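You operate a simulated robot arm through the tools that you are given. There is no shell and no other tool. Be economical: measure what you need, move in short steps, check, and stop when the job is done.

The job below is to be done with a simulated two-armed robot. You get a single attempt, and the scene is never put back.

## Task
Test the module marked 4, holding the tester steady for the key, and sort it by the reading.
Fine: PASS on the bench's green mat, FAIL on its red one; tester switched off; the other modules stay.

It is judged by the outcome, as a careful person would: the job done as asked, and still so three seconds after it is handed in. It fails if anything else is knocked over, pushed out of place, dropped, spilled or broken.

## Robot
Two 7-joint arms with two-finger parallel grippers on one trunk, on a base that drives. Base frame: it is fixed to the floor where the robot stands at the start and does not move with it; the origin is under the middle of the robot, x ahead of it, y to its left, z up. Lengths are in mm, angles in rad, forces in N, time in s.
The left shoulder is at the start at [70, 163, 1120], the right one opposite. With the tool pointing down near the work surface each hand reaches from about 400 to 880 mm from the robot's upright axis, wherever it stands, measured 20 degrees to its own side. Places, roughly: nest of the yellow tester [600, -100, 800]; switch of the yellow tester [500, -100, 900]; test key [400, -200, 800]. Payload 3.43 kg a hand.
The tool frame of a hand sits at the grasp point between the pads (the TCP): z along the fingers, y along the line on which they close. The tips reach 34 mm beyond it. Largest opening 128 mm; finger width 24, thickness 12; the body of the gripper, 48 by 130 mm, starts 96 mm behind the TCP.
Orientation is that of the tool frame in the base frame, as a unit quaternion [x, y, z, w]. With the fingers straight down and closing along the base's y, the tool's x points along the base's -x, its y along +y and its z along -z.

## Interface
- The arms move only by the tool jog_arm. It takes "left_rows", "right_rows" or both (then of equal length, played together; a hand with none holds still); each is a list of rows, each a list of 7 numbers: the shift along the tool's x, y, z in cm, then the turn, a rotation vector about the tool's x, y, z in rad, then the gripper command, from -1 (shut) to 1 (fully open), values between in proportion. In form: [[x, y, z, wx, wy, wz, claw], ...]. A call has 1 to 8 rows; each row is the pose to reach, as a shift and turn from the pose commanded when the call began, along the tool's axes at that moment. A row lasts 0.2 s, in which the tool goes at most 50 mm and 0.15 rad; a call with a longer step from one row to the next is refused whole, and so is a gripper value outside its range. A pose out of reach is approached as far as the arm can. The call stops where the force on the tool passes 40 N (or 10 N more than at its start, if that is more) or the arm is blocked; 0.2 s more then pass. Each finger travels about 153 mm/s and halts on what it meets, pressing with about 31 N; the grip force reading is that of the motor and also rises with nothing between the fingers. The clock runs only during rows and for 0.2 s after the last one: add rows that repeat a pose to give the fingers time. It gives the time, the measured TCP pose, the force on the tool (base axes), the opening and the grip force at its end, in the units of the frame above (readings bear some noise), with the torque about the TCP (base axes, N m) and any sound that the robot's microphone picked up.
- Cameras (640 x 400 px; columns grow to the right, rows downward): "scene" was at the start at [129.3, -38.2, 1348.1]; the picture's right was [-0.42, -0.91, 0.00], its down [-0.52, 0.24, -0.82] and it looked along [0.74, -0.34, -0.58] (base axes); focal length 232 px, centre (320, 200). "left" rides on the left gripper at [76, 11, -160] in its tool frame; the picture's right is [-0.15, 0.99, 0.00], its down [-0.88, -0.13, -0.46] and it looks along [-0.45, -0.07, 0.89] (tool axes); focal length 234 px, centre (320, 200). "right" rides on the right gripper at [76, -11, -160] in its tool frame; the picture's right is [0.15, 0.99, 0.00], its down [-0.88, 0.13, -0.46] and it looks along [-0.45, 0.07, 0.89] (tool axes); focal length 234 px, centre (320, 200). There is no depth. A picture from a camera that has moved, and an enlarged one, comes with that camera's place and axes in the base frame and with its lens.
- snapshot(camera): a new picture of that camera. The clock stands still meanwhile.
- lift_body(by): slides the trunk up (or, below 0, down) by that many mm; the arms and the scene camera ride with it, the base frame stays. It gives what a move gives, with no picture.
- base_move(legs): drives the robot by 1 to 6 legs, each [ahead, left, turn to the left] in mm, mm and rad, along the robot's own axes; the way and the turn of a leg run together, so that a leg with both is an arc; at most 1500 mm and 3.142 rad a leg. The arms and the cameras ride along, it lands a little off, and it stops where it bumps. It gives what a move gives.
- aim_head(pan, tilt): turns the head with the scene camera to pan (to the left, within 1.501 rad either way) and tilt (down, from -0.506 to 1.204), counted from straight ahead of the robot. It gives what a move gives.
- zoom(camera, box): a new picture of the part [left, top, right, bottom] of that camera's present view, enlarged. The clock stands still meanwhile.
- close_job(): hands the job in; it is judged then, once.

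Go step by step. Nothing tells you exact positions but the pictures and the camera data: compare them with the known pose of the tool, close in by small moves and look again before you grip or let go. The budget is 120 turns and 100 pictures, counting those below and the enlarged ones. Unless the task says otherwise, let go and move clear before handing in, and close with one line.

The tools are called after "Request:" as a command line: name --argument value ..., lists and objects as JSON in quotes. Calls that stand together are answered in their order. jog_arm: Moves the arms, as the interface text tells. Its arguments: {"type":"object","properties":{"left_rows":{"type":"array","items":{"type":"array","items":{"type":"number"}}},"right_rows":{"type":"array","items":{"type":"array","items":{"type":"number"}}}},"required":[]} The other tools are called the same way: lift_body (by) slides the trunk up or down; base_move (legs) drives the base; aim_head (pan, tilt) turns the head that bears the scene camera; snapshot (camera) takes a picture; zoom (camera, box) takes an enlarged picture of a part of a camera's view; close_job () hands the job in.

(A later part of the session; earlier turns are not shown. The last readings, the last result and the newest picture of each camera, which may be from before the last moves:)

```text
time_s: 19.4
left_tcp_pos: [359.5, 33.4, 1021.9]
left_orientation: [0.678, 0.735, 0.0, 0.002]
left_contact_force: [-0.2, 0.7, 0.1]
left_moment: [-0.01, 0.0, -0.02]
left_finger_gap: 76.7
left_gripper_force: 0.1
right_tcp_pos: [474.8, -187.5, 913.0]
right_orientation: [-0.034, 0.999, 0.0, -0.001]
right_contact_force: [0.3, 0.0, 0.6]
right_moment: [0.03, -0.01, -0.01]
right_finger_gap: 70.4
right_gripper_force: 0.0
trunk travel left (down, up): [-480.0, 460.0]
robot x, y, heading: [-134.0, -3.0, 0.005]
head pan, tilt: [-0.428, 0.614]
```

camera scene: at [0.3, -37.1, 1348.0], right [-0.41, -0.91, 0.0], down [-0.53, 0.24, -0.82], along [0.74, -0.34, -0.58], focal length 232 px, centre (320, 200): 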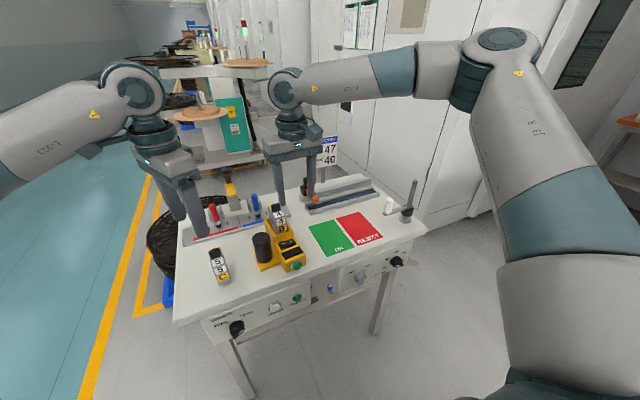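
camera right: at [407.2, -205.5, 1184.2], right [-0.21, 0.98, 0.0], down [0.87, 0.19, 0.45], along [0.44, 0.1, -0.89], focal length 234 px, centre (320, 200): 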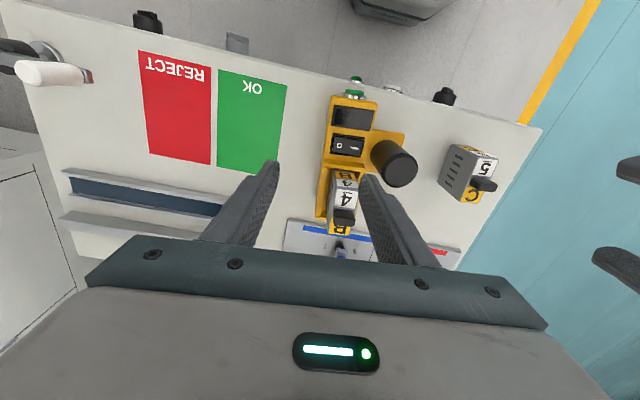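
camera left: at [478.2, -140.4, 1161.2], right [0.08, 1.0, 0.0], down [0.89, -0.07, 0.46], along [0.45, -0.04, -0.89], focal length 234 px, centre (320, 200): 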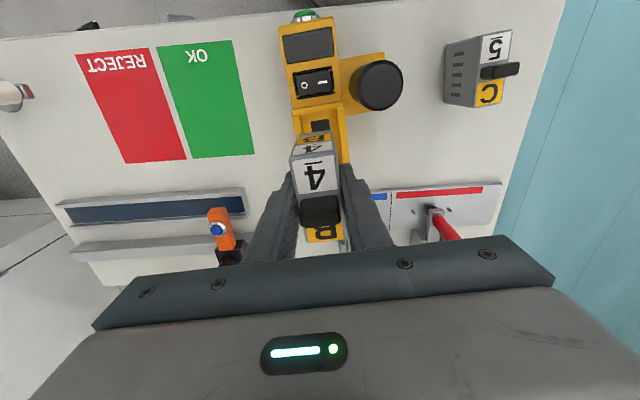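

Request:
jog_arm --right_rows '[[-0.5, 0.5, 0.4, 0, 0, 0, 0.1], [-0.95, 0.95, 0.8, 0, 0, 0, 0.1], [-0.95, 0.95, 0.8, 0, 0, 0, 0.1]]'

Request:
zoom --camera "right" --box '[260, 60, 460, 220]'

Request:
snapshot --camera "scene"

```text
time_s: 20.2
left_tcp_pos: [360.3, 34.5, 1023.5]
left_orientation: [0.677, 0.736, 0.002, 0.002]
left_contact_force: [0.0, 0.1, 0.1]
left_moment: [0.04, -0.01, 0.01]
left_finger_gap: 76.6
left_gripper_force: 0.1
right_tcp_pos: [485.0, -178.8, 904.0]
right_orientation: [-0.034, 0.999, 0.0, 0.0]
right_contact_force: [0.4, 0.4, 0.0]
right_moment: [-0.03, 0.02, 0.0]
right_finger_gap: 70.4
right_gripper_force: 0.0
trunk travel left (down, up): [-480.0, 460.0]
robot x, y, heading: [-133.0, 3.8, -0.003]
head pan, tilt: [-0.428, 0.614]
```

```text
2.50 times, centred on (360, 140) of right
camera zoom: at [409.4, -195.1, 1062.3], right [-0.21, 0.98, 0.0], down [0.87, 0.19, 0.46], along [0.45, 0.1, -0.89], focal length 585 px, centre (220, 350)
```

zoom: 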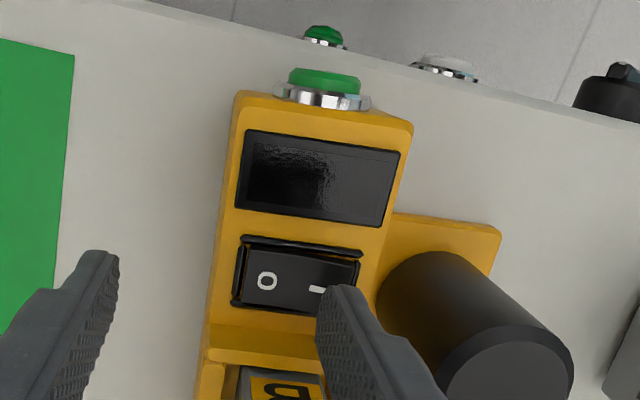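

```text
59 pictures are left
camera scene: at [-2.3, -38.1, 1228.2], right [-0.41, -0.91, 0.0], down [-0.52, 0.24, -0.82], along [0.74, -0.34, -0.58], focal length 232 px, centre (320, 200)
```

scene: 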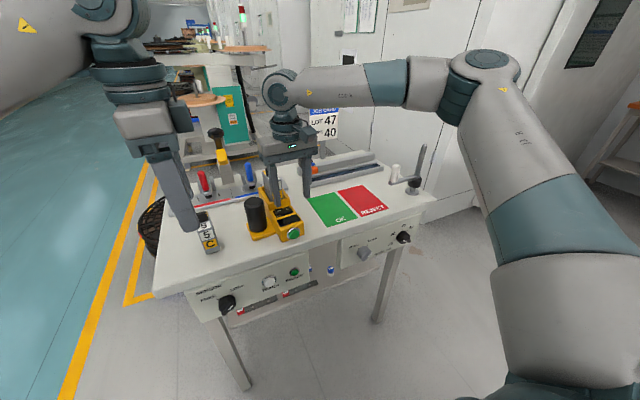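

The finger is over the "−" end. Pressing down slowly.

Request:
jog_arm --right_rows '[[0, 0, 1.0, 0, 0, 0, 0.1], [0, 0, 1.4, 0, 0, 0, 0.1], [0, 0, 1.7, 0, 0, 0, 0.1], [0, 0, 2.0, 0, 0, 0, 0.1], [0, 0, 2.2, 0, 0, 0, 0.1]]'

Request:
zoom --camera "right" --box '[260, 60, 460, 220]'

```text
time_s: 21.6
left_tcp_pos: [359.3, 34.8, 1022.0]
left_orientation: [0.678, 0.735, 0.001, 0.002]
left_contact_force: [0.6, -0.7, 0.0]
left_moment: [0.0, -0.02, 0.01]
left_finger_gap: 76.8
left_gripper_force: 0.0
right_tcp_pos: [484.0, -175.4, 887.4]
right_orientation: [-0.034, 0.999, 0.003, 0.005]
right_contact_force: [-4.6, -0.1, 16.2]
right_moment: [0.54, 0.37, 0.32]
right_finger_gap: 70.0
right_gripper_force: 0.1
trunk travel left (down, up): [-480.0, 460.0]
robot x, y, heading: [-132.4, -0.7, -0.003]
head pan, tilt: [-0.428, 0.614]
stopped in row 5 (right hand): the force on the tool passed its limit (the readings are from after the stop); the commanded pose is now the measured one
```

```text
2.50 times, centred on (360, 140) of right
camera zoom: at [408.3, -194.5, 1045.3], right [-0.21, 0.98, 0.0], down [0.86, 0.19, 0.47], along [0.45, 0.1, -0.88], focal length 585 px, centre (220, 350)
```

zoom: 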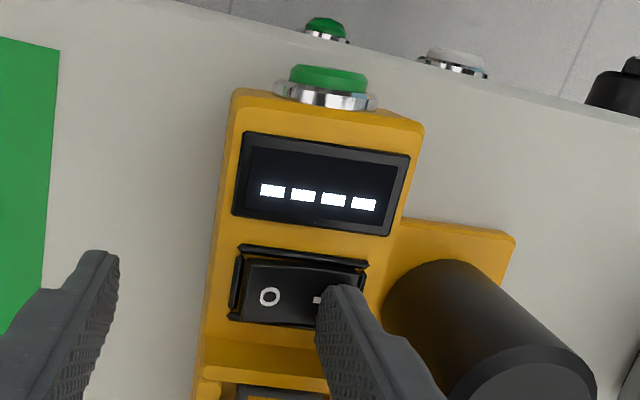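

The tester is on ("----"). I'll withdraw the right hand back and up, tilting it for the key.

Request:
jog_arm --right_rows '[[0, 0, -3, 0, 0, 0, 0.1], [0, 0, -6, 0, 0, 0, 0.1], [3.5, 0.5, -7, 0, -0.1, 0, -0.2], [7, 1, -7, 0, -0.22, 0, -0.6], [10.5, 1.5, -7, 0, -0.34, 0, -1], [13.5, 2, -7, 0, -0.46, 0, -1], [16, 2.3, -7, 0, -0.6, 0, -1], [16, 2.3, -7, 0, -0.6, 0, -1]]'

Request:
zoom --camera "scene" --box '[160, 100, 400, 260]'

```text
time_s: 23.4
left_tcp_pos: [359.6, 34.3, 1022.1]
left_orientation: [0.677, 0.736, 0.0, 0.001]
left_contact_force: [-0.3, 0.1, 0.6]
left_moment: [0.01, 0.01, -0.03]
left_finger_gap: 76.8
left_gripper_force: 0.1
right_tcp_pos: [337.3, -163.9, 957.6]
right_orientation: [-0.031, 0.954, 0.011, 0.297]
right_contact_force: [0.1, 0.3, -0.4]
right_moment: [0.04, 0.06, 0.0]
right_finger_gap: 0.2
right_gripper_force: 31.2
right hand out of reach, approached as far as the arm can: row 7, 8
trunk travel left (down, up): [-480.0, 460.0]
robot x, y, heading: [-132.2, -1.2, -0.004]
head pan, tilt: [-0.428, 0.614]
```

```text
2.50 times, centred on (280, 180) of scene
camera zoom: at [-1.6, -38.6, 1228.0], right [-0.41, -0.91, 0.0], down [-0.52, 0.24, -0.82], along [0.74, -0.34, -0.58], focal length 581 px, centre (420, 250)
```

zoom: 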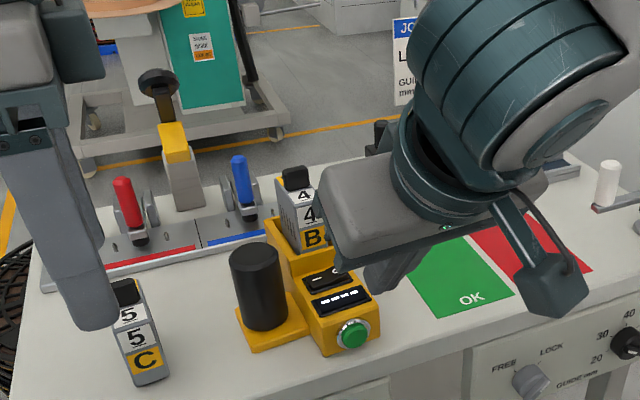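

Right hand is tilted and ready. Now the left hand goes above the handle with a diagonal grip yaw.

Request:
jog_arm --left_rows '[[-2.5, 2.3, 0, 0, 0, -0.138, 0.4], [-5, 4.7, 0, 0, 0, -0.276, 0.4], [-7.4, 7, 0, 0, 0, -0.414, 0.4], [-9.9, 9.3, 1, 0, 0, -0.552, 0.4], [-12.4, 11.6, 2.2, 0, 0, -0.69, 0.4], [-12.4, 11.6, 2.2, 0, 0, -0.69, 0.4]]'

Request:
snapshot --camera "left"

Request:
zoom --camera "scene" --box '[160, 100, 400, 260]'

```text
time_s: 24.8
left_tcp_pos: [486.8, -80.8, 999.8]
left_orientation: [0.388, 0.922, 0.0, 0.001]
left_contact_force: [0.3, -0.4, 1.3]
left_moment: [-0.04, -0.01, -0.02]
left_finger_gap: 89.4
left_gripper_force: 0.2
right_tcp_pos: [336.5, -161.9, 957.8]
right_orientation: [-0.031, 0.954, 0.011, 0.299]
right_contact_force: [0.7, 0.7, 0.1]
right_moment: [-0.01, 0.02, -0.01]
right_finger_gap: 0.0
right_gripper_force: 30.5
trunk travel left (down, up): [-480.0, 460.0]
robot x, y, heading: [-132.2, -2.2, 0.003]
head pan, tilt: [-0.428, 0.614]
```

```text
56 pictures are left
camera left: at [441.5, -17.2, 1159.3], right [0.81, 0.59, 0.0], down [0.52, -0.72, 0.46], along [0.27, -0.37, -0.89], focal length 234 px, centre (320, 200)
```

left: 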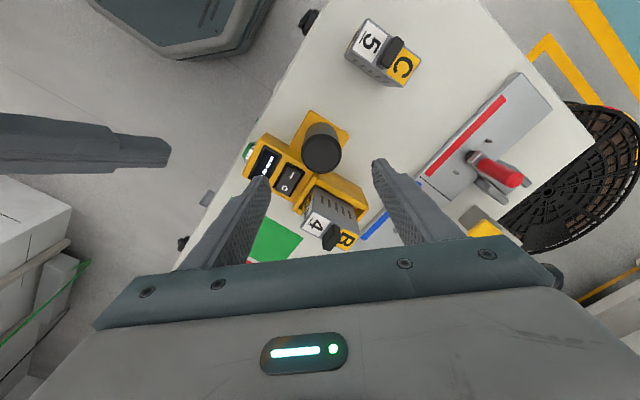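

```text
2.50 times, centred on (280, 180) of scene
camera zoom: at [-2.4, -37.5, 1228.2], right [-0.41, -0.91, 0.0], down [-0.52, 0.24, -0.82], along [0.74, -0.34, -0.58], focal length 581 px, centre (420, 250)
```

zoom: 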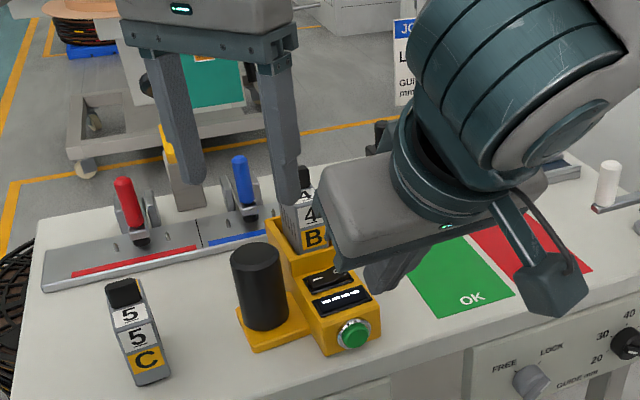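

Request:
zoom --camera "left" --box '[240, 90, 400, 220]'

```text
3.08 times, centred on (320, 155) of left
camera zoom: at [441.5, -17.2, 1159.3], right [0.81, 0.59, 0.0], down [0.52, -0.72, 0.46], along [0.27, -0.37, -0.89], focal length 720 px, centre (320, 338)
```

zoom: 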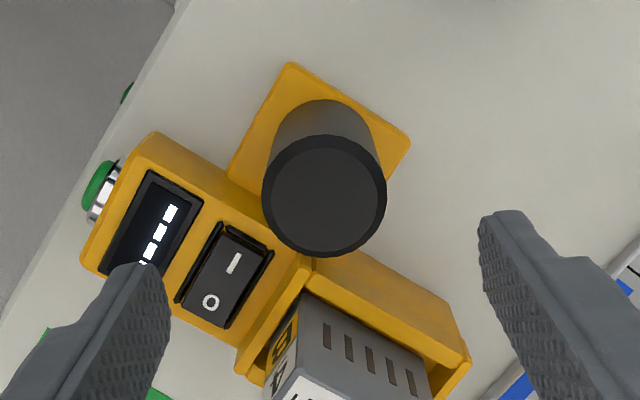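

Handle centre confirmed at about (487,-77). I'm lowering the left hand around it with a 76 mm gap.

Request:
jog_arm --left_rows '[[0.2, 0.2, 3, 0, 0, 0, 0.2], [0.2, 0.2, 6, 0, 0, 0, 0.2], [0.2, 0.2, 9, 0, 0, 0, 0.2], [0.2, 0.2, 11.2, 0, 0, 0, 0.2], [0.2, 0.2, 11.2, 0, 0, 0, 0.2]]'

Request:
zoom --camera "left" --box '[220, 60, 420, 260]'

Request:
zoom --camera "scene" --box '[220, 130, 340, 250]'

```text
time_s: 26.0
left_tcp_pos: [485.4, -76.9, 887.6]
left_orientation: [0.389, 0.921, 0.0, 0.002]
left_contact_force: [-1.0, 0.7, 1.0]
left_moment: [-0.01, -0.03, 0.02]
left_finger_gap: 76.8
left_gripper_force: 0.1
right_tcp_pos: [336.3, -162.2, 958.6]
right_orientation: [-0.031, 0.954, 0.011, 0.298]
right_contact_force: [-1.4, -0.3, -0.1]
right_moment: [-0.01, 0.0, 0.01]
right_finger_gap: 0.1
right_gripper_force: 30.7
trunk travel left (down, up): [-480.0, 460.0]
robot x, y, heading: [-131.0, 1.3, -0.002]
head pan, tilt: [-0.428, 0.614]
```

```text
2.00 times, centred on (320, 160) of left
camera zoom: at [442.6, -13.7, 1047.7], right [0.81, 0.59, 0.0], down [0.52, -0.72, 0.46], along [0.27, -0.37, -0.89], focal length 468 px, centre (320, 280)
```

zoom: 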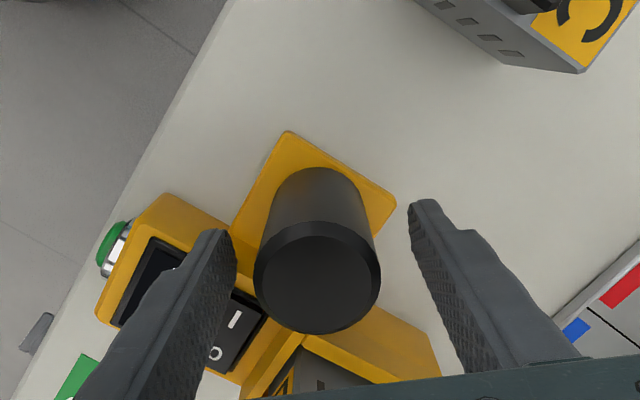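

```text
3.33 times, centred on (280, 190) of scene
camera zoom: at [-2.3, -38.3, 1228.2], right [-0.41, -0.91, 0.0], down [-0.52, 0.24, -0.82], along [0.74, -0.34, -0.58], focal length 775 px, centre (453, 233)
```

zoom: 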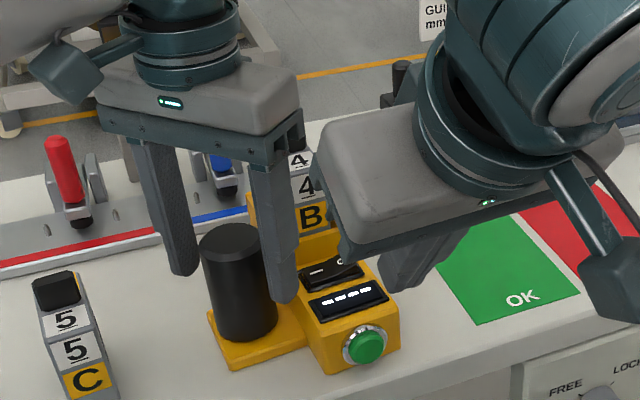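

Centred on the handle; gripping it.

Request:
jog_arm --left_rows '[[0, 0, 0, 0, 0, 0, 0], [0, 0, 0, 0, 0, 0, -0.25], [0, 0, 0, 0, 0, 0, -0.5], [0, 0, 0, 0, 0, 0, -1], [0, 0, 0, 0, 0, 0, -1]]'

Request:
zoom --camera "scene" --box '[220, 130, 340, 250]'

```text
time_s: 27.2
left_tcp_pos: [487.6, -76.1, 888.1]
left_orientation: [0.389, 0.921, -0.001, 0.001]
left_contact_force: [-0.5, -1.2, -0.1]
left_moment: [-0.13, 0.12, 0.02]
left_finger_gap: 46.6
left_gripper_force: 31.4
right_tcp_pos: [337.8, -162.0, 958.2]
right_orientation: [-0.032, 0.954, 0.011, 0.299]
right_contact_force: [0.4, 0.8, 1.1]
right_moment: [0.03, 0.0, 0.02]
right_finger_gap: 0.1
right_gripper_force: 30.8
trunk travel left (down, up): [-480.0, 460.0]
robot x, y, heading: [-131.6, -2.6, -0.002]
head pan, tilt: [-0.428, 0.614]
```

```text
3.33 times, centred on (280, 190) of scene
camera zoom: at [-2.2, -38.3, 1228.1], right [-0.41, -0.91, 0.0], down [-0.52, 0.24, -0.82], along [0.74, -0.34, -0.58], focal length 775 px, centre (453, 233)
```

zoom: 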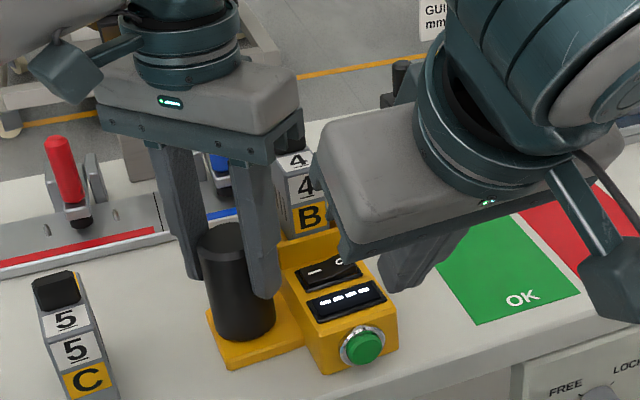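

Handle held, tester unmoved. Bringing the right fingertips in front of the key.

Request:
jog_arm --right_rows '[[1.0, 0.1, 2.7, 0, 0, 0, -1], [1.9, 0.2, 5.4, 0, 0, 0, -1], [2.9, 0.25, 8.1, 0, 0, 0, -1], [3.85, 0.35, 10.8, 0, 0, 0, -1], [3.85, 0.35, 10.8, 0, 0, 0, -1]]'

Request:
zoom --camera "scene" --box '[220, 150, 340, 270]'

Request:
snapshot --camera "right"

```text
time_s: 28.4
left_tcp_pos: [486.9, -76.1, 888.9]
left_orientation: [0.388, 0.922, -0.001, 0.002]
left_contact_force: [-0.3, 0.2, 2.2]
left_moment: [0.11, 0.09, 0.17]
left_finger_gap: 46.7
left_gripper_force: 31.4
right_tcp_pos: [372.3, -153.5, 849.0]
right_orientation: [-0.031, 0.954, 0.011, 0.297]
right_contact_force: [-0.2, 0.5, -0.8]
right_moment: [0.02, 0.0, -0.01]
right_finger_gap: 0.0
right_gripper_force: 31.0
right hand out of reach, approached as far as the arm can: row 1, 2, 3, 4, 5
trunk travel left (down, up): [-480.0, 460.0]
robot x, y, heading: [-129.0, -0.5, -0.0]
head pan, tilt: [-0.428, 0.614]
```

```text
3.33 times, centred on (280, 210) of scene
camera zoom: at [-2.0, -38.2, 1228.2], right [-0.41, -0.91, 0.0], down [-0.52, 0.24, -0.82], along [0.74, -0.34, -0.58], focal length 775 px, centre (453, 167)
```

zoom: 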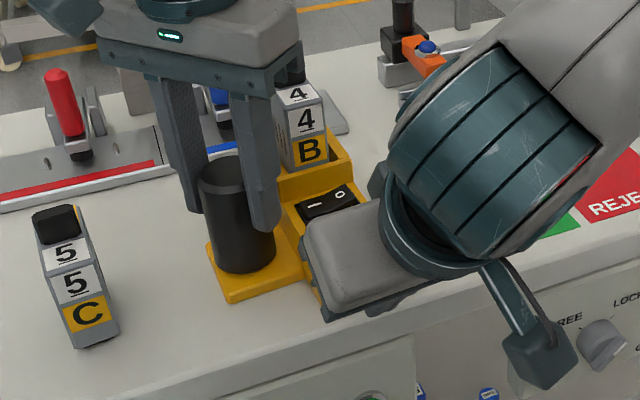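

```text
49 pictures are left
camera right: at [220.9, -176.7, 937.0], right [-0.19, 0.98, -0.08], down [0.45, 0.16, 0.88], along [0.87, 0.13, -0.47], focal length 234 px, centre (320, 200)
```

right: 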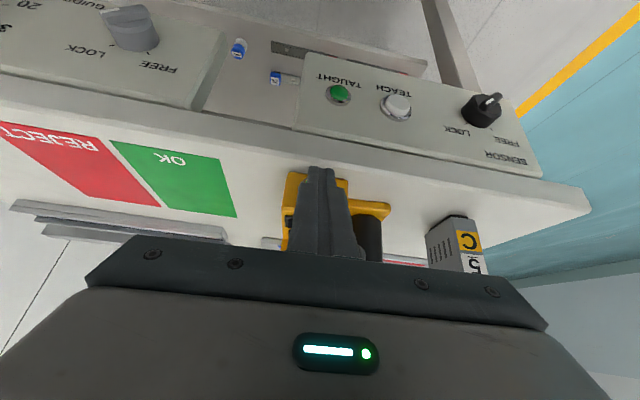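

Request:
zoom --camera "right" --box '[250, 140, 400, 270]'

```text
3.08 times, centred on (325, 205) of right
camera zoom: at [220.9, -176.7, 937.0], right [-0.19, 0.98, -0.08], down [0.45, 0.16, 0.88], along [0.87, 0.13, -0.47], focal length 720 px, centre (305, 185)
```

zoom: 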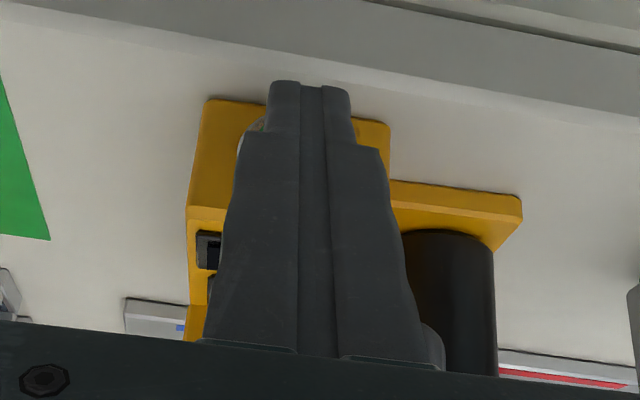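

The fingertips are about 5 mm left of the key's centre. I'll shift right, then push forward gently.

Request:
jog_arm --right_rows '[[0, -0.3, 0, 0, 0, 0, -1], [0, -0.5, 0, 0, 0, 0, -1], [-0.25, -0.5, 0.17, 0, 0, 0, -1], [-0.5, -0.5, 0.34, 0, 0, 0, -1]]'

Request:
zoom --camera "right" --box '[250, 140, 400, 270]'

```text
time_s: 29.4
left_tcp_pos: [487.0, -76.4, 888.8]
left_orientation: [0.389, 0.921, -0.001, 0.001]
left_contact_force: [2.7, 0.7, 2.4]
left_moment: [-0.1, 0.02, 0.21]
left_finger_gap: 47.0
left_gripper_force: 31.1
right_tcp_pos: [378.4, -160.4, 849.5]
right_orientation: [-0.031, 0.953, 0.012, 0.3]
right_contact_force: [-0.4, 0.2, 0.7]
right_moment: [-0.02, -0.01, 0.0]
right_finger_gap: 0.0
right_gripper_force: 30.8
trunk travel left (down, up): [-480.0, 460.0]
robot x, y, heading: [-128.2, -0.1, 0.001]
head pan, tilt: [-0.428, 0.614]
```

```text
3.08 times, centred on (325, 205) of right
camera zoom: at [226.9, -181.9, 937.3], right [-0.19, 0.98, -0.08], down [0.45, 0.16, 0.88], along [0.87, 0.13, -0.47], focal length 720 px, centre (305, 185)
```

zoom: 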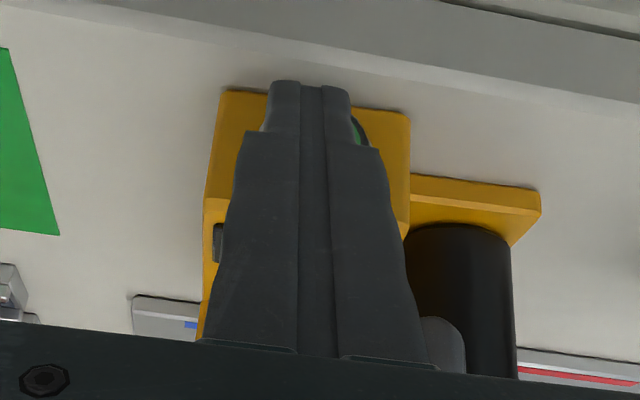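

Request:
jog_arm --right_rows '[[-0.25, 0.1, 0.17, 0, 0, 0, -1], [-0.5, 0.1, 0.34, 0, 0, 0, -1], [-0.7, 0.1, 0.48, 0, 0, 0, -1], [-0.9, 0.1, 0.62, 0, 0, 0, -1]]'

Request:
zoom --camera "scene" --box '[220, 150, 340, 270]'

```text
time_s: 30.4
left_tcp_pos: [488.0, -74.7, 888.5]
left_orientation: [0.386, 0.922, 0.001, 0.003]
left_contact_force: [17.7, 8.2, 1.6]
left_moment: [-0.12, -0.36, 0.73]
left_finger_gap: 46.9
left_gripper_force: 31.1
right_tcp_pos: [388.1, -157.1, 849.4]
right_orientation: [-0.031, 0.954, 0.012, 0.298]
right_contact_force: [-20.8, -8.1, 3.0]
right_moment: [0.0, 0.38, -0.19]
right_finger_gap: 0.2
right_gripper_force: 31.2
trunk travel left (down, up): [-480.0, 460.0]
robot x, y, heading: [-136.8, -2.7, -0.001]
head pan, tilt: [-0.428, 0.614]
heard: click
```

```text
3.33 times, centred on (280, 210) of scene
camera zoom: at [-2.8, -38.1, 1228.2], right [-0.41, -0.91, 0.0], down [-0.52, 0.24, -0.82], along [0.74, -0.34, -0.58], focal length 775 px, centre (453, 167)
```

zoom: 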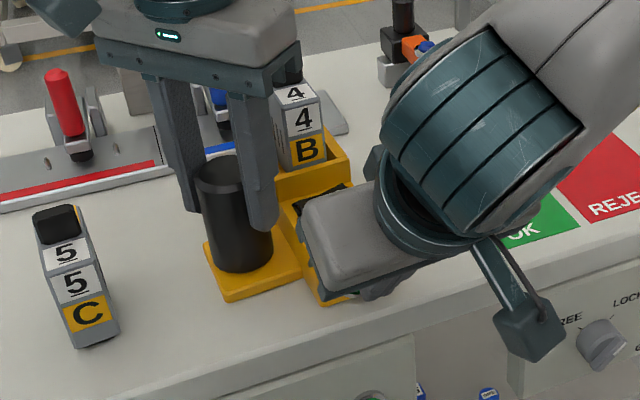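

A click was heard. Backing the right hand off to read the display, left still holding.

Request:
jog_arm --right_rows '[[1.2, 0, -0.8, 0, 0, 0, -1], [2.9, 0, -2, 0, 0, 0, -1], [3, -2, -5, 0, 0, 0, -1], [3, -5, -8, 0, 0, 0, -1], [3, -9, -9, 0, 0, 0, -1], [3, -13, -9, 0, 0, 0, -1]]'

Request:
zoom --camera "scene" --box '[220, 150, 340, 270]'

```text
time_s: 31.8
left_tcp_pos: [486.8, -76.0, 889.2]
left_orientation: [0.388, 0.922, 0.001, 0.002]
left_contact_force: [-1.1, -0.2, 2.4]
left_moment: [-0.44, -0.23, -0.02]
left_finger_gap: 47.0
left_gripper_force: 31.4
right_tcp_pos: [353.3, -300.8, 923.6]
right_orientation: [-0.031, 0.954, 0.012, 0.297]
right_contact_force: [0.3, -0.7, 0.9]
right_moment: [0.0, 0.01, 0.01]
right_finger_gap: 0.0
right_gripper_force: 30.9
right hand out of reach, approached as far as the arm can: row 2, 3, 4, 5, 6
trunk travel left (down, up): [-480.0, 460.0]
robot x, y, heading: [-132.4, -3.0, 0.003]
head pan, tilt: [-0.428, 0.614]
heard: click
```

```text
3.33 times, centred on (280, 210) of scene
camera zoom: at [-2.7, -39.8, 1228.2], right [-0.41, -0.91, 0.0], down [-0.52, 0.24, -0.82], along [0.74, -0.34, -0.58], focal length 775 px, centre (453, 167)
```

zoom: 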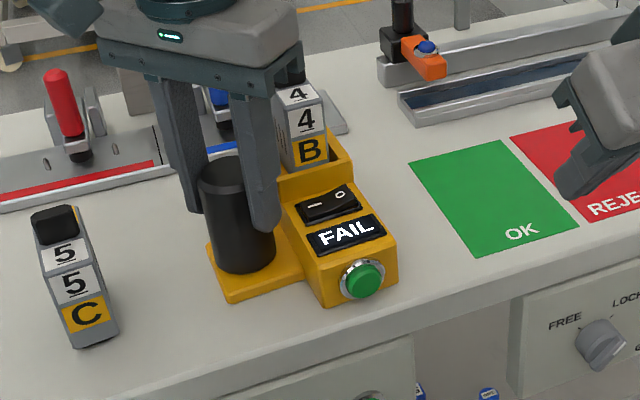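

The tester reads FAIL, so module 4 goes on the red mat. First I release the handle and move the left hand away.

Request:
jog_arm --left_rows '[[0, 0, 0, 0, 0, 0, -0.1], [0, 0, 0, 0, 0, 0, 0.2], [0, 0, 0, 0, 0, 0, 0.2], [0, 0, -4, 0, 0, 0, 0.2], [0, 0, -8, 0, 0, 0, 0.2], [0, 0, -12, 0, 0, 0, 0.2], [2.5, 2, -13, 0, 0, 0, 0.2], [5, 4, -14, 0, 0, 0, 0.2]]'

Request:
jog_arm --left_rows '[[2.4, 1.9, 0, 0, 0, 0, 0.2], [4.8, 3.8, 0, 0, 0, 0, 0.2], [7.2, 5.7, 0, 0, 0, 0, 0.2]]' --right_rows '[[0, 0, -2, 0, 0.15, 0, 0.1], [0, 0, -4, 0, 0.3, 0, 0.1], [0, 0, -6, 0, 0.45, 0, 0.1]]'

Request:
snapshot --camera "scene"

```text
time_s: 33.6
left_tcp_pos: [478.4, -13.0, 1028.9]
left_orientation: [0.389, 0.921, -0.002, 0.003]
left_contact_force: [-0.2, -0.5, 1.1]
left_moment: [-0.01, 0.01, -0.01]
left_finger_gap: 76.8
left_gripper_force: 0.1
right_tcp_pos: [352.4, -298.6, 923.4]
right_orientation: [-0.032, 0.954, 0.011, 0.298]
right_contact_force: [0.2, 0.3, 0.2]
right_moment: [-0.03, 0.01, 0.01]
right_finger_gap: 0.0
right_gripper_force: 31.0
trunk travel left (down, up): [-480.0, 460.0]
robot x, y, heading: [-131.8, -1.0, -0.001]
head pan, tilt: [-0.428, 0.614]
```

```text
time_s: 34.4
left_tcp_pos: [470.5, 79.7, 1028.1]
left_orientation: [0.389, 0.921, -0.001, 0.003]
left_contact_force: [0.2, 0.8, 0.6]
left_moment: [-0.05, -0.01, 0.02]
left_finger_gap: 76.8
left_gripper_force: 0.1
right_tcp_pos: [320.1, -300.3, 970.4]
right_orientation: [-0.035, 0.996, 0.003, 0.078]
right_contact_force: [0.1, 0.2, 0.0]
right_moment: [-0.03, -0.01, 0.0]
right_finger_gap: 70.3
right_gripper_force: 0.1
trunk travel left (down, up): [-480.0, 460.0]
robot x, y, heading: [-133.2, 1.9, 0.003]
head pan, tilt: [-0.428, 0.614]
```

```text
44 pictures are left
camera scene: at [-2.1, -36.2, 1228.2], right [-0.41, -0.91, 0.0], down [-0.52, 0.24, -0.82], along [0.74, -0.34, -0.58], focal length 232 px, centre (320, 200)
```

scene: 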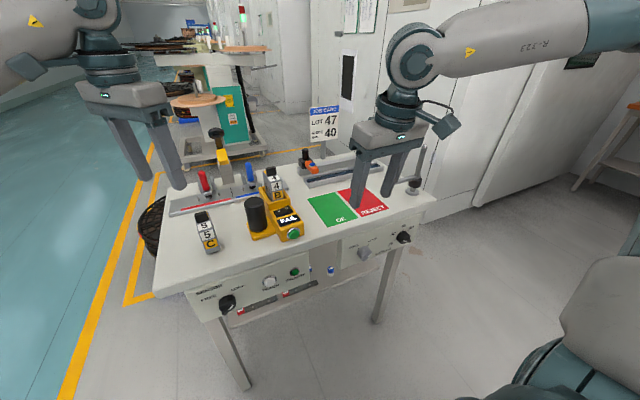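

Request:
jog_arm --right_rows '[[-3.5, 1.75, 0, 0, 0.04, 0, 0.1], [-7, 3.5, 0, 0, 0.08, 0, 0.1], [-10.5, 5.2, -0.1, 0, 0.12, 0, 0.1], [-14, 7, -0.2, 0, 0.156, 0, 0.1], [-17.4, 8.7, -0.3, 0, 0.156, 0, 0.1], [-17.4, 8.7, -0.3, 0, 0.156, 0, 0.1]]'

Request:
zoom --camera "right" --box '[270, 80, 470, 220]'

```text
time_s: 35.8
left_tcp_pos: [470.7, 77.9, 1029.2]
left_orientation: [0.39, 0.921, 0.0, 0.002]
left_contact_force: [0.8, 0.2, 0.2]
left_moment: [0.0, 0.0, -0.03]
left_finger_gap: 76.9
left_gripper_force: 0.2
right_tcp_pos: [486.6, -203.7, 1002.7]
right_orientation: [-0.033, 0.999, 0.001, 0.002]
right_contact_force: [1.0, 0.5, 0.4]
right_moment: [-0.02, -0.04, 0.03]
right_finger_gap: 70.4
right_gripper_force: 0.0
trunk travel left (down, up): [-480.0, 460.0]
robot x, y, heading: [-130.4, 1.5, 0.003]
head pan, tilt: [-0.428, 0.614]
```

```text
2.86 times, centred on (370, 150) of right
camera zoom: at [411.7, -221.2, 1161.5], right [-0.21, 0.98, 0.0], down [0.87, 0.19, 0.46], along [0.45, 0.1, -0.89], focal length 669 px, centre (177, 343)
```

zoom: 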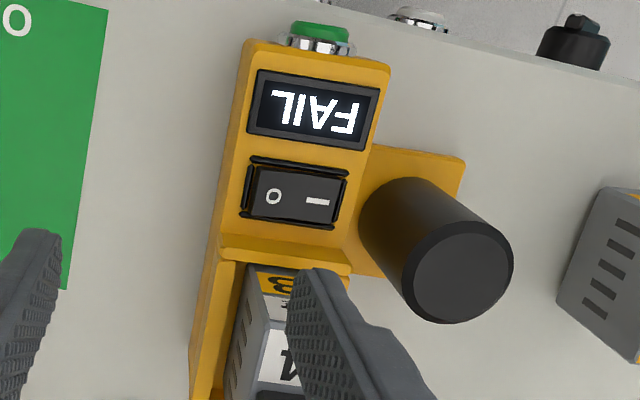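

O mark is at (483,-159). Aligning and pressing it.

Request:
jog_arm --right_rows '[[0, 0.3, 3.5, 0, 0, 0, 0.1], [0, 0.3, 7, 0, 0, 0, 0.1], [0, 0.3, 9.8, 0, 0, 0, 0.1], [0, 0.3, 10.8, 0, 0, 0, 0.1], [0, 0.3, 11.2, 0, 0, 0, 0.1], [0, 0.3, 11.5, 0, 0, 0, 0.1], [0, 0.3, 11.8, 0, 0, 0, 0.1], [0, 0.3, 12.0, 0, 0, 0, 0.1]]'

Request:
zoom --camera "right" --box '[260, 40, 460, 220]'

```text
time_s: 37.6
left_tcp_pos: [468.8, 75.9, 1029.7]
left_orientation: [0.388, 0.922, -0.001, 0.003]
left_contact_force: [0.8, -0.5, -0.4]
left_moment: [0.04, 0.01, 0.01]
left_finger_gap: 76.7
left_gripper_force: 0.1
right_tcp_pos: [484.5, -201.4, 886.3]
right_orientation: [-0.033, 0.999, 0.004, 0.006]
right_contact_force: [-5.9, -3.4, 19.3]
right_moment: [0.8, 0.38, 0.36]
right_finger_gap: 68.8
right_gripper_force: 0.0
trunk travel left (down, up): [-480.0, 460.0]
robot x, y, heading: [-133.4, -2.4, 0.002]
head pan, tilt: [-0.428, 0.614]
stopped in row 8 (right hand): the force on the tool passed its limit (the readings are from after the stop); the commanded pose is now the measured one
```

```text
2.22 times, centred on (360, 130) of right
camera zoom: at [409.0, -219.2, 1044.5], right [-0.21, 0.98, 0.01], down [0.86, 0.18, 0.47], along [0.46, 0.1, -0.88], focal length 520 px, centre (231, 356)
```

zoom: 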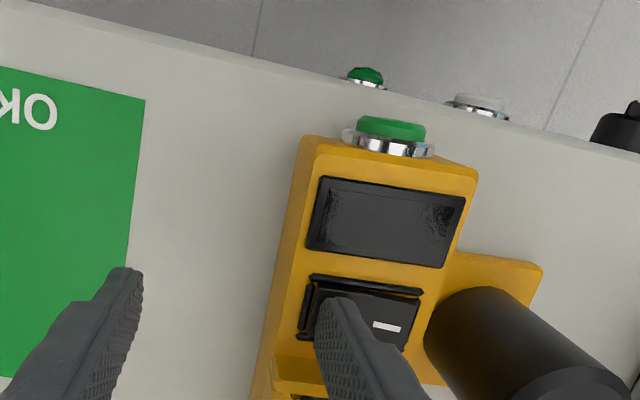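

The display is dark: tester off. Now the right hand rises and goes above module 4.

Request:
jog_arm --right_rows '[[0, 0, -3, 0, 0, 0, 0.1], [0, 0, -7, 0, 0, 0, 0.1], [0, 0, -11, 0, 0, 0, 0.1], [0, 0, -15, 0, 0, 0, 0.1], [-3.3, 2.6, -16, 0, 0, 0, 0.0], [-6.56, 5.2, -16, 0, 0, 0, 0.0], [-6.56, 5.2, -16, 0, 0, 0, 0.0]]'

Request:
zoom --camera "right" --box '[220, 80, 420, 230]'

Request:
snapshot --camera "scene"

```text
time_s: 39.2
left_tcp_pos: [471.5, 76.2, 1028.4]
left_orientation: [0.39, 0.921, -0.001, 0.001]
left_contact_force: [-0.4, 0.9, -0.4]
left_moment: [0.0, 0.02, -0.01]
left_finger_gap: 77.0
left_gripper_force: 0.0
right_tcp_pos: [485.6, -202.8, 1035.7]
right_orientation: [-0.032, 0.999, 0.003, 0.005]
right_contact_force: [-0.1, -0.1, 0.2]
right_moment: [-0.02, 0.0, -0.03]
right_finger_gap: 63.8
right_gripper_force: 0.0
right hand out of reach, approached as far as the arm can: row 5, 6, 7
trunk travel left (down, up): [-480.0, 460.0]
robot x, y, heading: [-132.2, -3.1, -0.001]
head pan, tilt: [-0.428, 0.614]
```

```text
2.67 times, centred on (320, 155) of right
camera zoom: at [409.1, -219.8, 1193.1], right [-0.21, 0.98, 0.0], down [0.87, 0.18, 0.46], along [0.45, 0.1, -0.89], focal length 624 px, centre (320, 320)
```

zoom: 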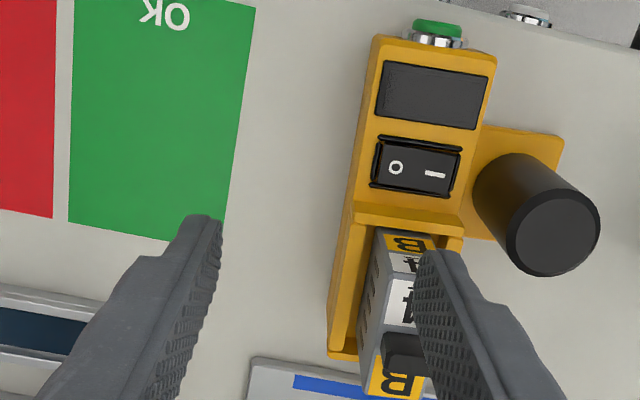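

```text
40 pictures are left
camera scene: at [-2.0, -38.4, 1228.1], right [-0.41, -0.91, 0.0], down [-0.52, 0.24, -0.82], along [0.74, -0.34, -0.58], focal length 232 px, centre (320, 200)
```

scene: 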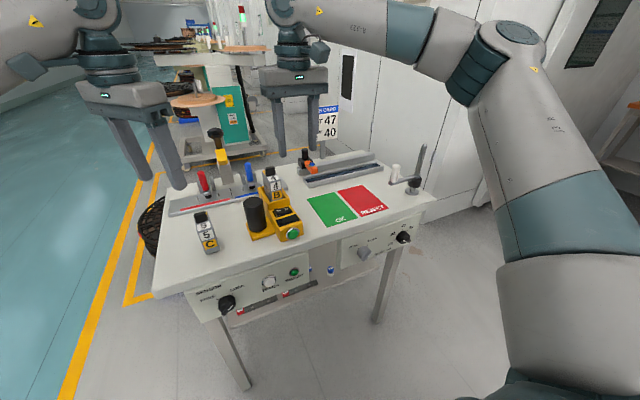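

The right arm is at its reach limit here. I'll pull both hands back 100 mm and drive the base forward by the same.

Request:
jog_arm --left_rows '[[1.75, -1.75, 0, 0, 0, 0, 0.2], [3.5, -3.5, 0, 0, 0, 0, 0.2], [5.25, -5.25, 0, 0, 0, 0, 0.2], [7, -7, 0, 0, 0, 0, 0.2], [7, -7, 0, 0, 0, 0, 0.2]]' --right_rows '[[2.5, 0.2, 0, 0, 0, 0, 0.0], [5, 0.4, 0, 0, 0, 0, 0.0], [7.5, 0.5, 0, 0, 0, 0, 0.0], [10, 0.7, 0, 0, 0, 0, 0.0], [10, 0.7, 0, 0, 0, 0, 0.0]]'

Request:
base_move --legs '[[100, 0, 0]]'

```text
time_s: 40.4
left_tcp_pos: [373.5, 78.9, 1028.5]
left_orientation: [0.389, 0.921, 0.0, 0.001]
left_contact_force: [-0.7, 0.4, 0.5]
left_moment: [0.01, 0.03, 0.01]
left_finger_gap: 76.9
left_gripper_force: 0.0
right_tcp_pos: [382.6, -202.3, 1032.5]
right_orientation: [-0.033, 0.999, 0.003, 0.005]
right_contact_force: [0.3, 0.9, 0.2]
right_moment: [0.03, -0.01, -0.01]
right_finger_gap: 63.7
right_gripper_force: 0.0
trunk travel left (down, up): [-480.0, 460.0]
robot x, y, heading: [-129.6, -1.3, -0.001]
head pan, tilt: [-0.428, 0.614]
```

```text
time_s: 41.6
left_tcp_pos: [471.4, 79.3, 1028.3]
left_orientation: [0.389, 0.921, 0.0, 0.002]
left_contact_force: [0.7, -0.9, -0.1]
left_moment: [-0.01, 0.02, -0.05]
left_finger_gap: 76.6
left_gripper_force: 0.0
right_tcp_pos: [481.7, -203.0, 1033.0]
right_orientation: [-0.032, 0.999, 0.003, 0.005]
right_contact_force: [0.6, -0.8, -1.4]
right_moment: [-0.01, 0.03, 0.02]
right_finger_gap: 64.2
right_gripper_force: 0.2
trunk travel left (down, up): [-480.0, 460.0]
robot x, y, heading: [-33.6, -1.4, 0.001]
head pan, tilt: [-0.428, 0.614]
```

Request:
jog_arm --right_rows '[[-2.4, 1.8, 0, 0, 0.01, 0, 0.0], [-4.8, 3.6, 0, 0, 0.01, 0, 0.0], [-7.26, 5.43, 0, 0, 0.01, 0, 0.0], [-7.26, 5.43, 0, 0, 0.01, 0, 0.0]]'

Request:
zoom --camera "right" --box '[220, 80, 420, 230]'

Request:
zoom --camera "scene" --box '[200, 150, 440, 300]'

```text
time_s: 42.6
left_tcp_pos: [472.2, 78.5, 1028.4]
left_orientation: [0.388, 0.922, -0.001, 0.001]
left_contact_force: [0.3, -0.4, -0.2]
left_moment: [-0.03, 0.03, 0.01]
left_finger_gap: 77.0
left_gripper_force: 0.1
right_tcp_pos: [526.9, -164.7, 1033.9]
right_orientation: [-0.031, 1.0, 0.004, -0.001]
right_contact_force: [-0.2, -0.7, -0.2]
right_moment: [0.03, 0.01, 0.02]
right_finger_gap: 63.9
right_gripper_force: 0.1
right hand out of reach, approached as far as the arm can: row 3, 4
trunk travel left (down, up): [-480.0, 460.0]
robot x, y, heading: [-31.3, 0.5, 0.003]
head pan, tilt: [-0.428, 0.614]
```

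```text
2.67 times, centred on (320, 155) of right
camera zoom: at [453.3, -182.4, 1193.0], right [-0.21, 0.98, 0.01], down [0.87, 0.18, 0.46], along [0.44, 0.1, -0.89], focal length 624 px, centre (320, 320)
```

zoom: 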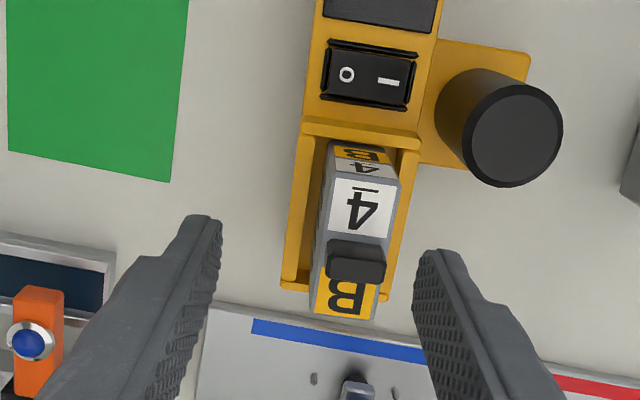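

```text
2.67 times, centred on (320, 225) of scene
camera zoom: at [97.9, -38.5, 1228.0], right [-0.42, -0.91, 0.0], down [-0.53, 0.24, -0.82], along [0.74, -0.34, -0.58], focal length 620 px, centre (320, 133)
```

zoom: 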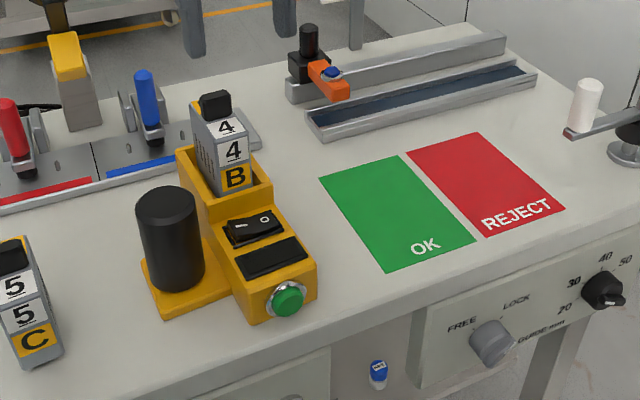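

The right arm is limited when reaching inward. I'll drive the base 80 mm to the left; hands are high enough to clear everything.

Request:
base_move --legs '[[0, 80, 0]]'

Request:
jog_arm --right_rows '[[-1.2, -3, 0, 0, 0, 0, 0.0], [-2.1, -5.9, 0, 0, 0, 0, 0.0], [-2.1, -5.9, 0, 0, 0, 0, 0.0]]'

Request:
zoom --camera "right" --box '[220, 80, 420, 230]'

```text
time_s: 43.6
left_tcp_pos: [469.8, 158.2, 1028.3]
left_orientation: [0.389, 0.921, 0.0, 0.002]
left_contact_force: [0.2, -0.6, -0.5]
left_moment: [-0.04, 0.0, -0.03]
left_finger_gap: 76.8
left_gripper_force: 0.2
right_tcp_pos: [527.1, -83.7, 1035.6]
right_orientation: [-0.031, 1.0, 0.003, 0.0]
right_contact_force: [0.1, 0.2, 0.2]
right_moment: [-0.05, 0.0, 0.0]
right_finger_gap: 64.0
right_gripper_force: 0.0
trunk travel left (down, up): [-480.0, 460.0]
robot x, y, heading: [-32.0, 81.8, 0.001]
head pan, tilt: [-0.428, 0.614]
```

```text
time_s: 44.5
left_tcp_pos: [471.5, 158.5, 1028.0]
left_orientation: [0.389, 0.921, 0.0, 0.001]
left_contact_force: [0.1, 0.5, 0.1]
left_moment: [0.02, -0.02, 0.0]
left_finger_gap: 76.8
left_gripper_force: 0.1
right_tcp_pos: [551.8, -142.7, 1033.4]
right_orientation: [-0.032, 0.999, 0.003, 0.0]
right_contact_force: [0.5, -0.3, 0.5]
right_moment: [0.0, -0.01, 0.0]
right_finger_gap: 64.0
right_gripper_force: 0.1
trunk travel left (down, up): [-480.0, 460.0]
robot x, y, heading: [-31.7, 79.5, -0.0]
head pan, tilt: [-0.428, 0.614]
```

```text
2.67 times, centred on (320, 155) of right
camera zoom: at [477.5, -161.8, 1192.2], right [-0.21, 0.98, 0.01], down [0.87, 0.18, 0.46], along [0.45, 0.1, -0.89], focal length 624 px, centre (320, 320)
```

zoom: 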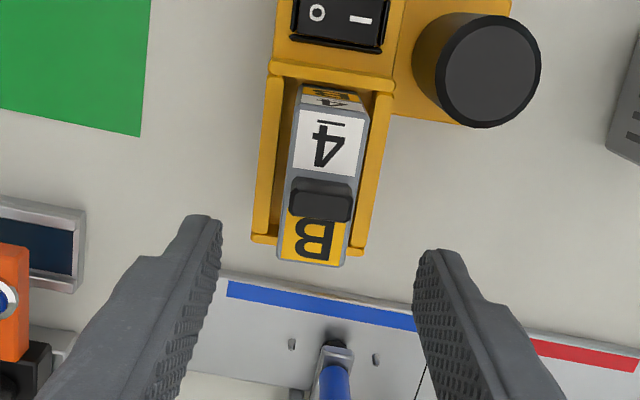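

Reachable now and centred on module 4. Descending and gripping.

Request:
jog_arm --right_rows '[[0, 0, 3, 0, 0, 0, 0.0], [0, 0, 6, 0, 0, 0, 0.0], [0, 0, 9, 0, 0, 0, 0.0], [0, 0, 11, 0, 0, 0, 0.0], [0, 0, 12, 0, 0, 0, 0.0], [0, 0, 12, 0, 0, 0, 0.0]]'

Request:
zoom --camera "right" --box '[220, 80, 420, 260]'

Request:
zoom --camera "scene" --box '[200, 150, 440, 300]'

```text
time_s: 45.9
left_tcp_pos: [471.1, 158.4, 1027.5]
left_orientation: [0.39, 0.921, 0.0, 0.001]
left_contact_force: [0.3, 0.3, -0.2]
left_moment: [0.02, 0.07, 0.03]
left_finger_gap: 76.9
left_gripper_force: 0.1
right_tcp_pos: [551.4, -142.6, 911.4]
right_orientation: [-0.031, 1.0, 0.003, 0.0]
right_contact_force: [0.2, 0.1, 0.3]
right_moment: [0.01, 0.01, 0.01]
right_finger_gap: 64.0
right_gripper_force: 0.1
trunk travel left (down, up): [-480.0, 460.0]
robot x, y, heading: [-32.9, 78.0, 0.003]
head pan, tilt: [-0.428, 0.614]
```

```text
2.22 times, centred on (320, 170) of right
camera zoom: at [476.4, -160.2, 1072.0], right [-0.21, 0.98, 0.01], down [0.87, 0.18, 0.46], along [0.45, 0.1, -0.89], focal length 520 px, centre (320, 267)
```

zoom: 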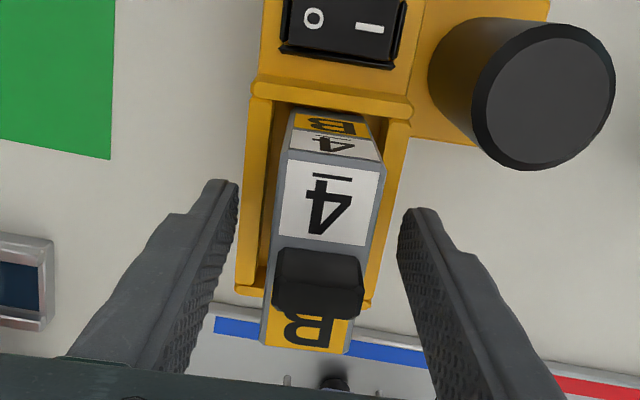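

```text
2.67 times, centred on (320, 225) of scene
camera zoom: at [96.8, 41.4, 1228.1], right [-0.42, -0.91, 0.0], down [-0.52, 0.24, -0.82], along [0.74, -0.34, -0.58], focal length 620 px, centre (320, 133)
```

zoom: 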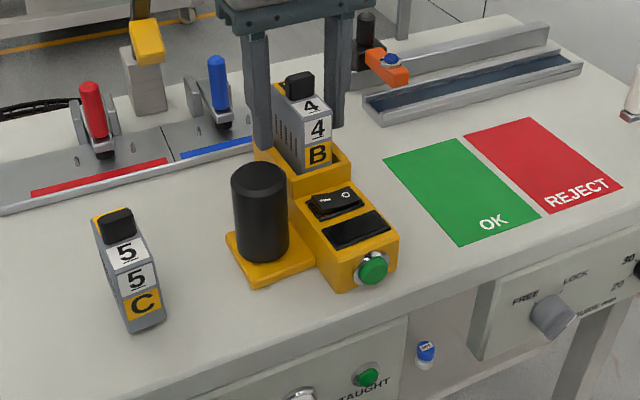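

Mid-finger centred. Closing on the module; then lift straight up.

Request:
jog_arm --right_rows '[[0, 0, 0, 0, 0, 0, -0.3], [0, 0, 0, 0, 0, 0, -0.7], [0, 0, 0, 0, 0, 0, -1], [0, 0, 0, 0, 0, 0, -1]]'

Request:
jog_arm --right_rows '[[0, 0, -0.8, 0, 0, 0, -1], [0, 0, -2, 0, 0, 0, -1], [0, 0, -5, 0, 0, 0, -1], [0, 0, -8.5, 0, 0, 0, -1], [0, 0, -11.5, 0, 0, 0, -1], [0, 0, -11.5, 0, 0, 0, -1]]'

Request:
zoom --camera "scene" --box '[200, 120, 440, 300]'

```text
time_s: 46.9
left_tcp_pos: [469.9, 159.1, 1029.3]
left_orientation: [0.388, 0.921, 0.0, 0.002]
left_contact_force: [-0.2, 0.2, 0.0]
left_moment: [0.01, 0.01, 0.0]
left_finger_gap: 77.1
left_gripper_force: 0.0
right_tcp_pos: [550.5, -142.4, 913.1]
right_orientation: [-0.032, 0.999, 0.003, 0.001]
right_contact_force: [0.6, -0.1, 0.6]
right_moment: [-0.08, 0.01, -0.02]
right_finger_gap: 31.8
right_gripper_force: 31.1
trunk travel left (down, up): [-480.0, 460.0]
robot x, y, heading: [-34.0, 77.2, 0.001]
head pan, tilt: [-0.428, 0.614]
```

```text
time_s: 48.2
left_tcp_pos: [471.9, 158.4, 1027.7]
left_orientation: [0.389, 0.921, -0.001, 0.002]
left_contact_force: [-0.3, 1.1, -0.6]
left_moment: [-0.01, 0.01, 0.0]
left_finger_gap: 76.7
left_gripper_force: 0.0
right_tcp_pos: [552.2, -142.9, 1029.1]
right_orientation: [-0.031, 1.0, 0.004, 0.0]
right_contact_force: [0.1, 0.2, -1.0]
right_moment: [0.0, -0.01, 0.0]
right_finger_gap: 31.8
right_gripper_force: 30.9
trunk travel left (down, up): [-480.0, 460.0]
robot x, y, heading: [-31.2, 79.3, -0.0]
head pan, tilt: [-0.428, 0.614]
```

```text
2.22 times, centred on (320, 210) of scene
camera zoom: at [97.3, 41.2, 1228.1], right [-0.42, -0.91, 0.0], down [-0.52, 0.24, -0.82], along [0.74, -0.34, -0.58], focal length 516 px, centre (320, 178)
```

zoom: 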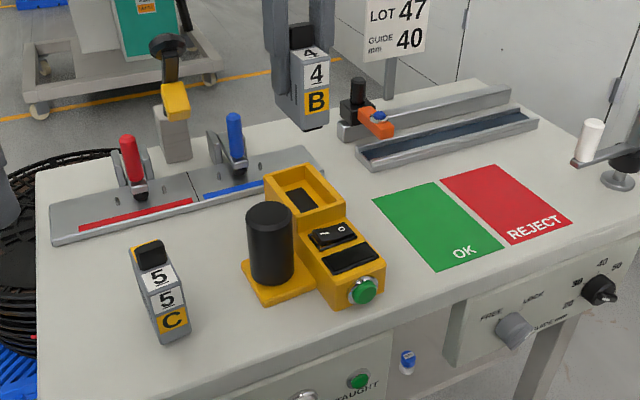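

Module lifted clean. Carrying it over the red mat.

Request:
jog_arm --right_rows '[[1.1, -3.8, 0, 0, 0, 0, -1], [2.3, -7.6, 0, 0, 0, 0, -1], [3.4, -11.4, 0, 0, 0, 0, -1], [4.5, -15.2, 0, 0, 0, 0, -1], [5.6, -19, 0, 0, 0, 0, -1], [6.8, -22.8, 0, 0, 0, 0, -1], [7.9, -26.5, 0, 0, 0, 0, -1], [7.9, -26.5, 0, 0, 0, 0, -1]]'

Request:
snapshot --camera "right"

Request:
snapshot --camera "scene"

```text
time_s: 50.0
left_tcp_pos: [471.3, 159.2, 1028.1]
left_orientation: [0.389, 0.921, -0.001, 0.002]
left_contact_force: [-0.1, -0.7, -0.3]
left_moment: [0.01, -0.03, 0.0]
left_finger_gap: 76.8
left_gripper_force: 0.2
right_tcp_pos: [487.1, -412.0, 1026.5]
right_orientation: [-0.032, 0.999, 0.003, -0.001]
right_contact_force: [0.1, 0.5, -1.7]
right_moment: [-0.02, -0.01, 0.04]
right_finger_gap: 31.7
right_gripper_force: 30.9
trunk travel left (down, up): [-480.0, 460.0]
robot x, y, heading: [-34.2, 81.7, 0.001]
head pan, tilt: [-0.428, 0.614]
```

```text
33 pictures are left
camera right: at [413.4, -429.0, 1185.9], right [-0.21, 0.98, 0.01], down [0.87, 0.18, 0.46], along [0.44, 0.1, -0.89], focal length 234 px, centre (320, 200)
```

right: 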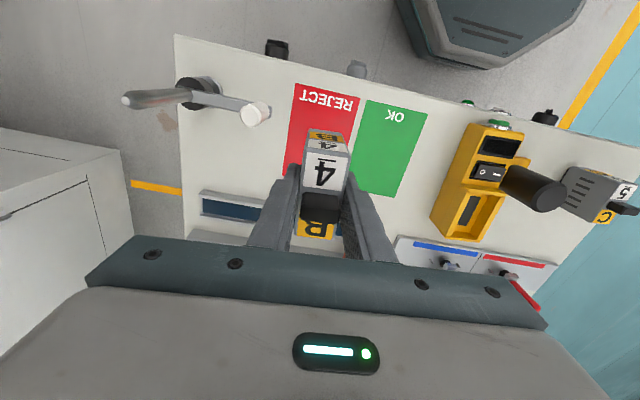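

```text
32 pictures are left
camera scene: at [97.3, 41.9, 1228.1], right [-0.42, -0.91, 0.0], down [-0.52, 0.24, -0.82], along [0.74, -0.34, -0.58], focal length 232 px, centre (320, 200)
```

scene: 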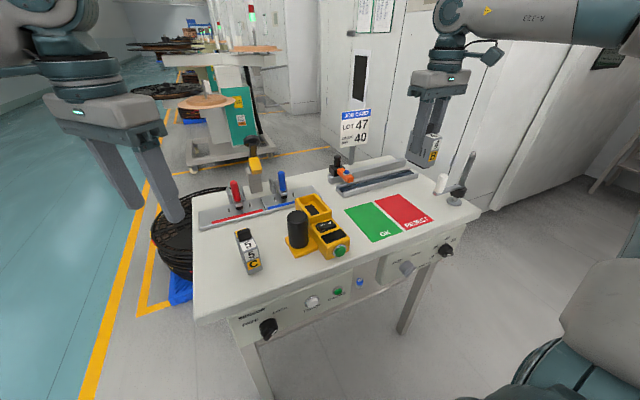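

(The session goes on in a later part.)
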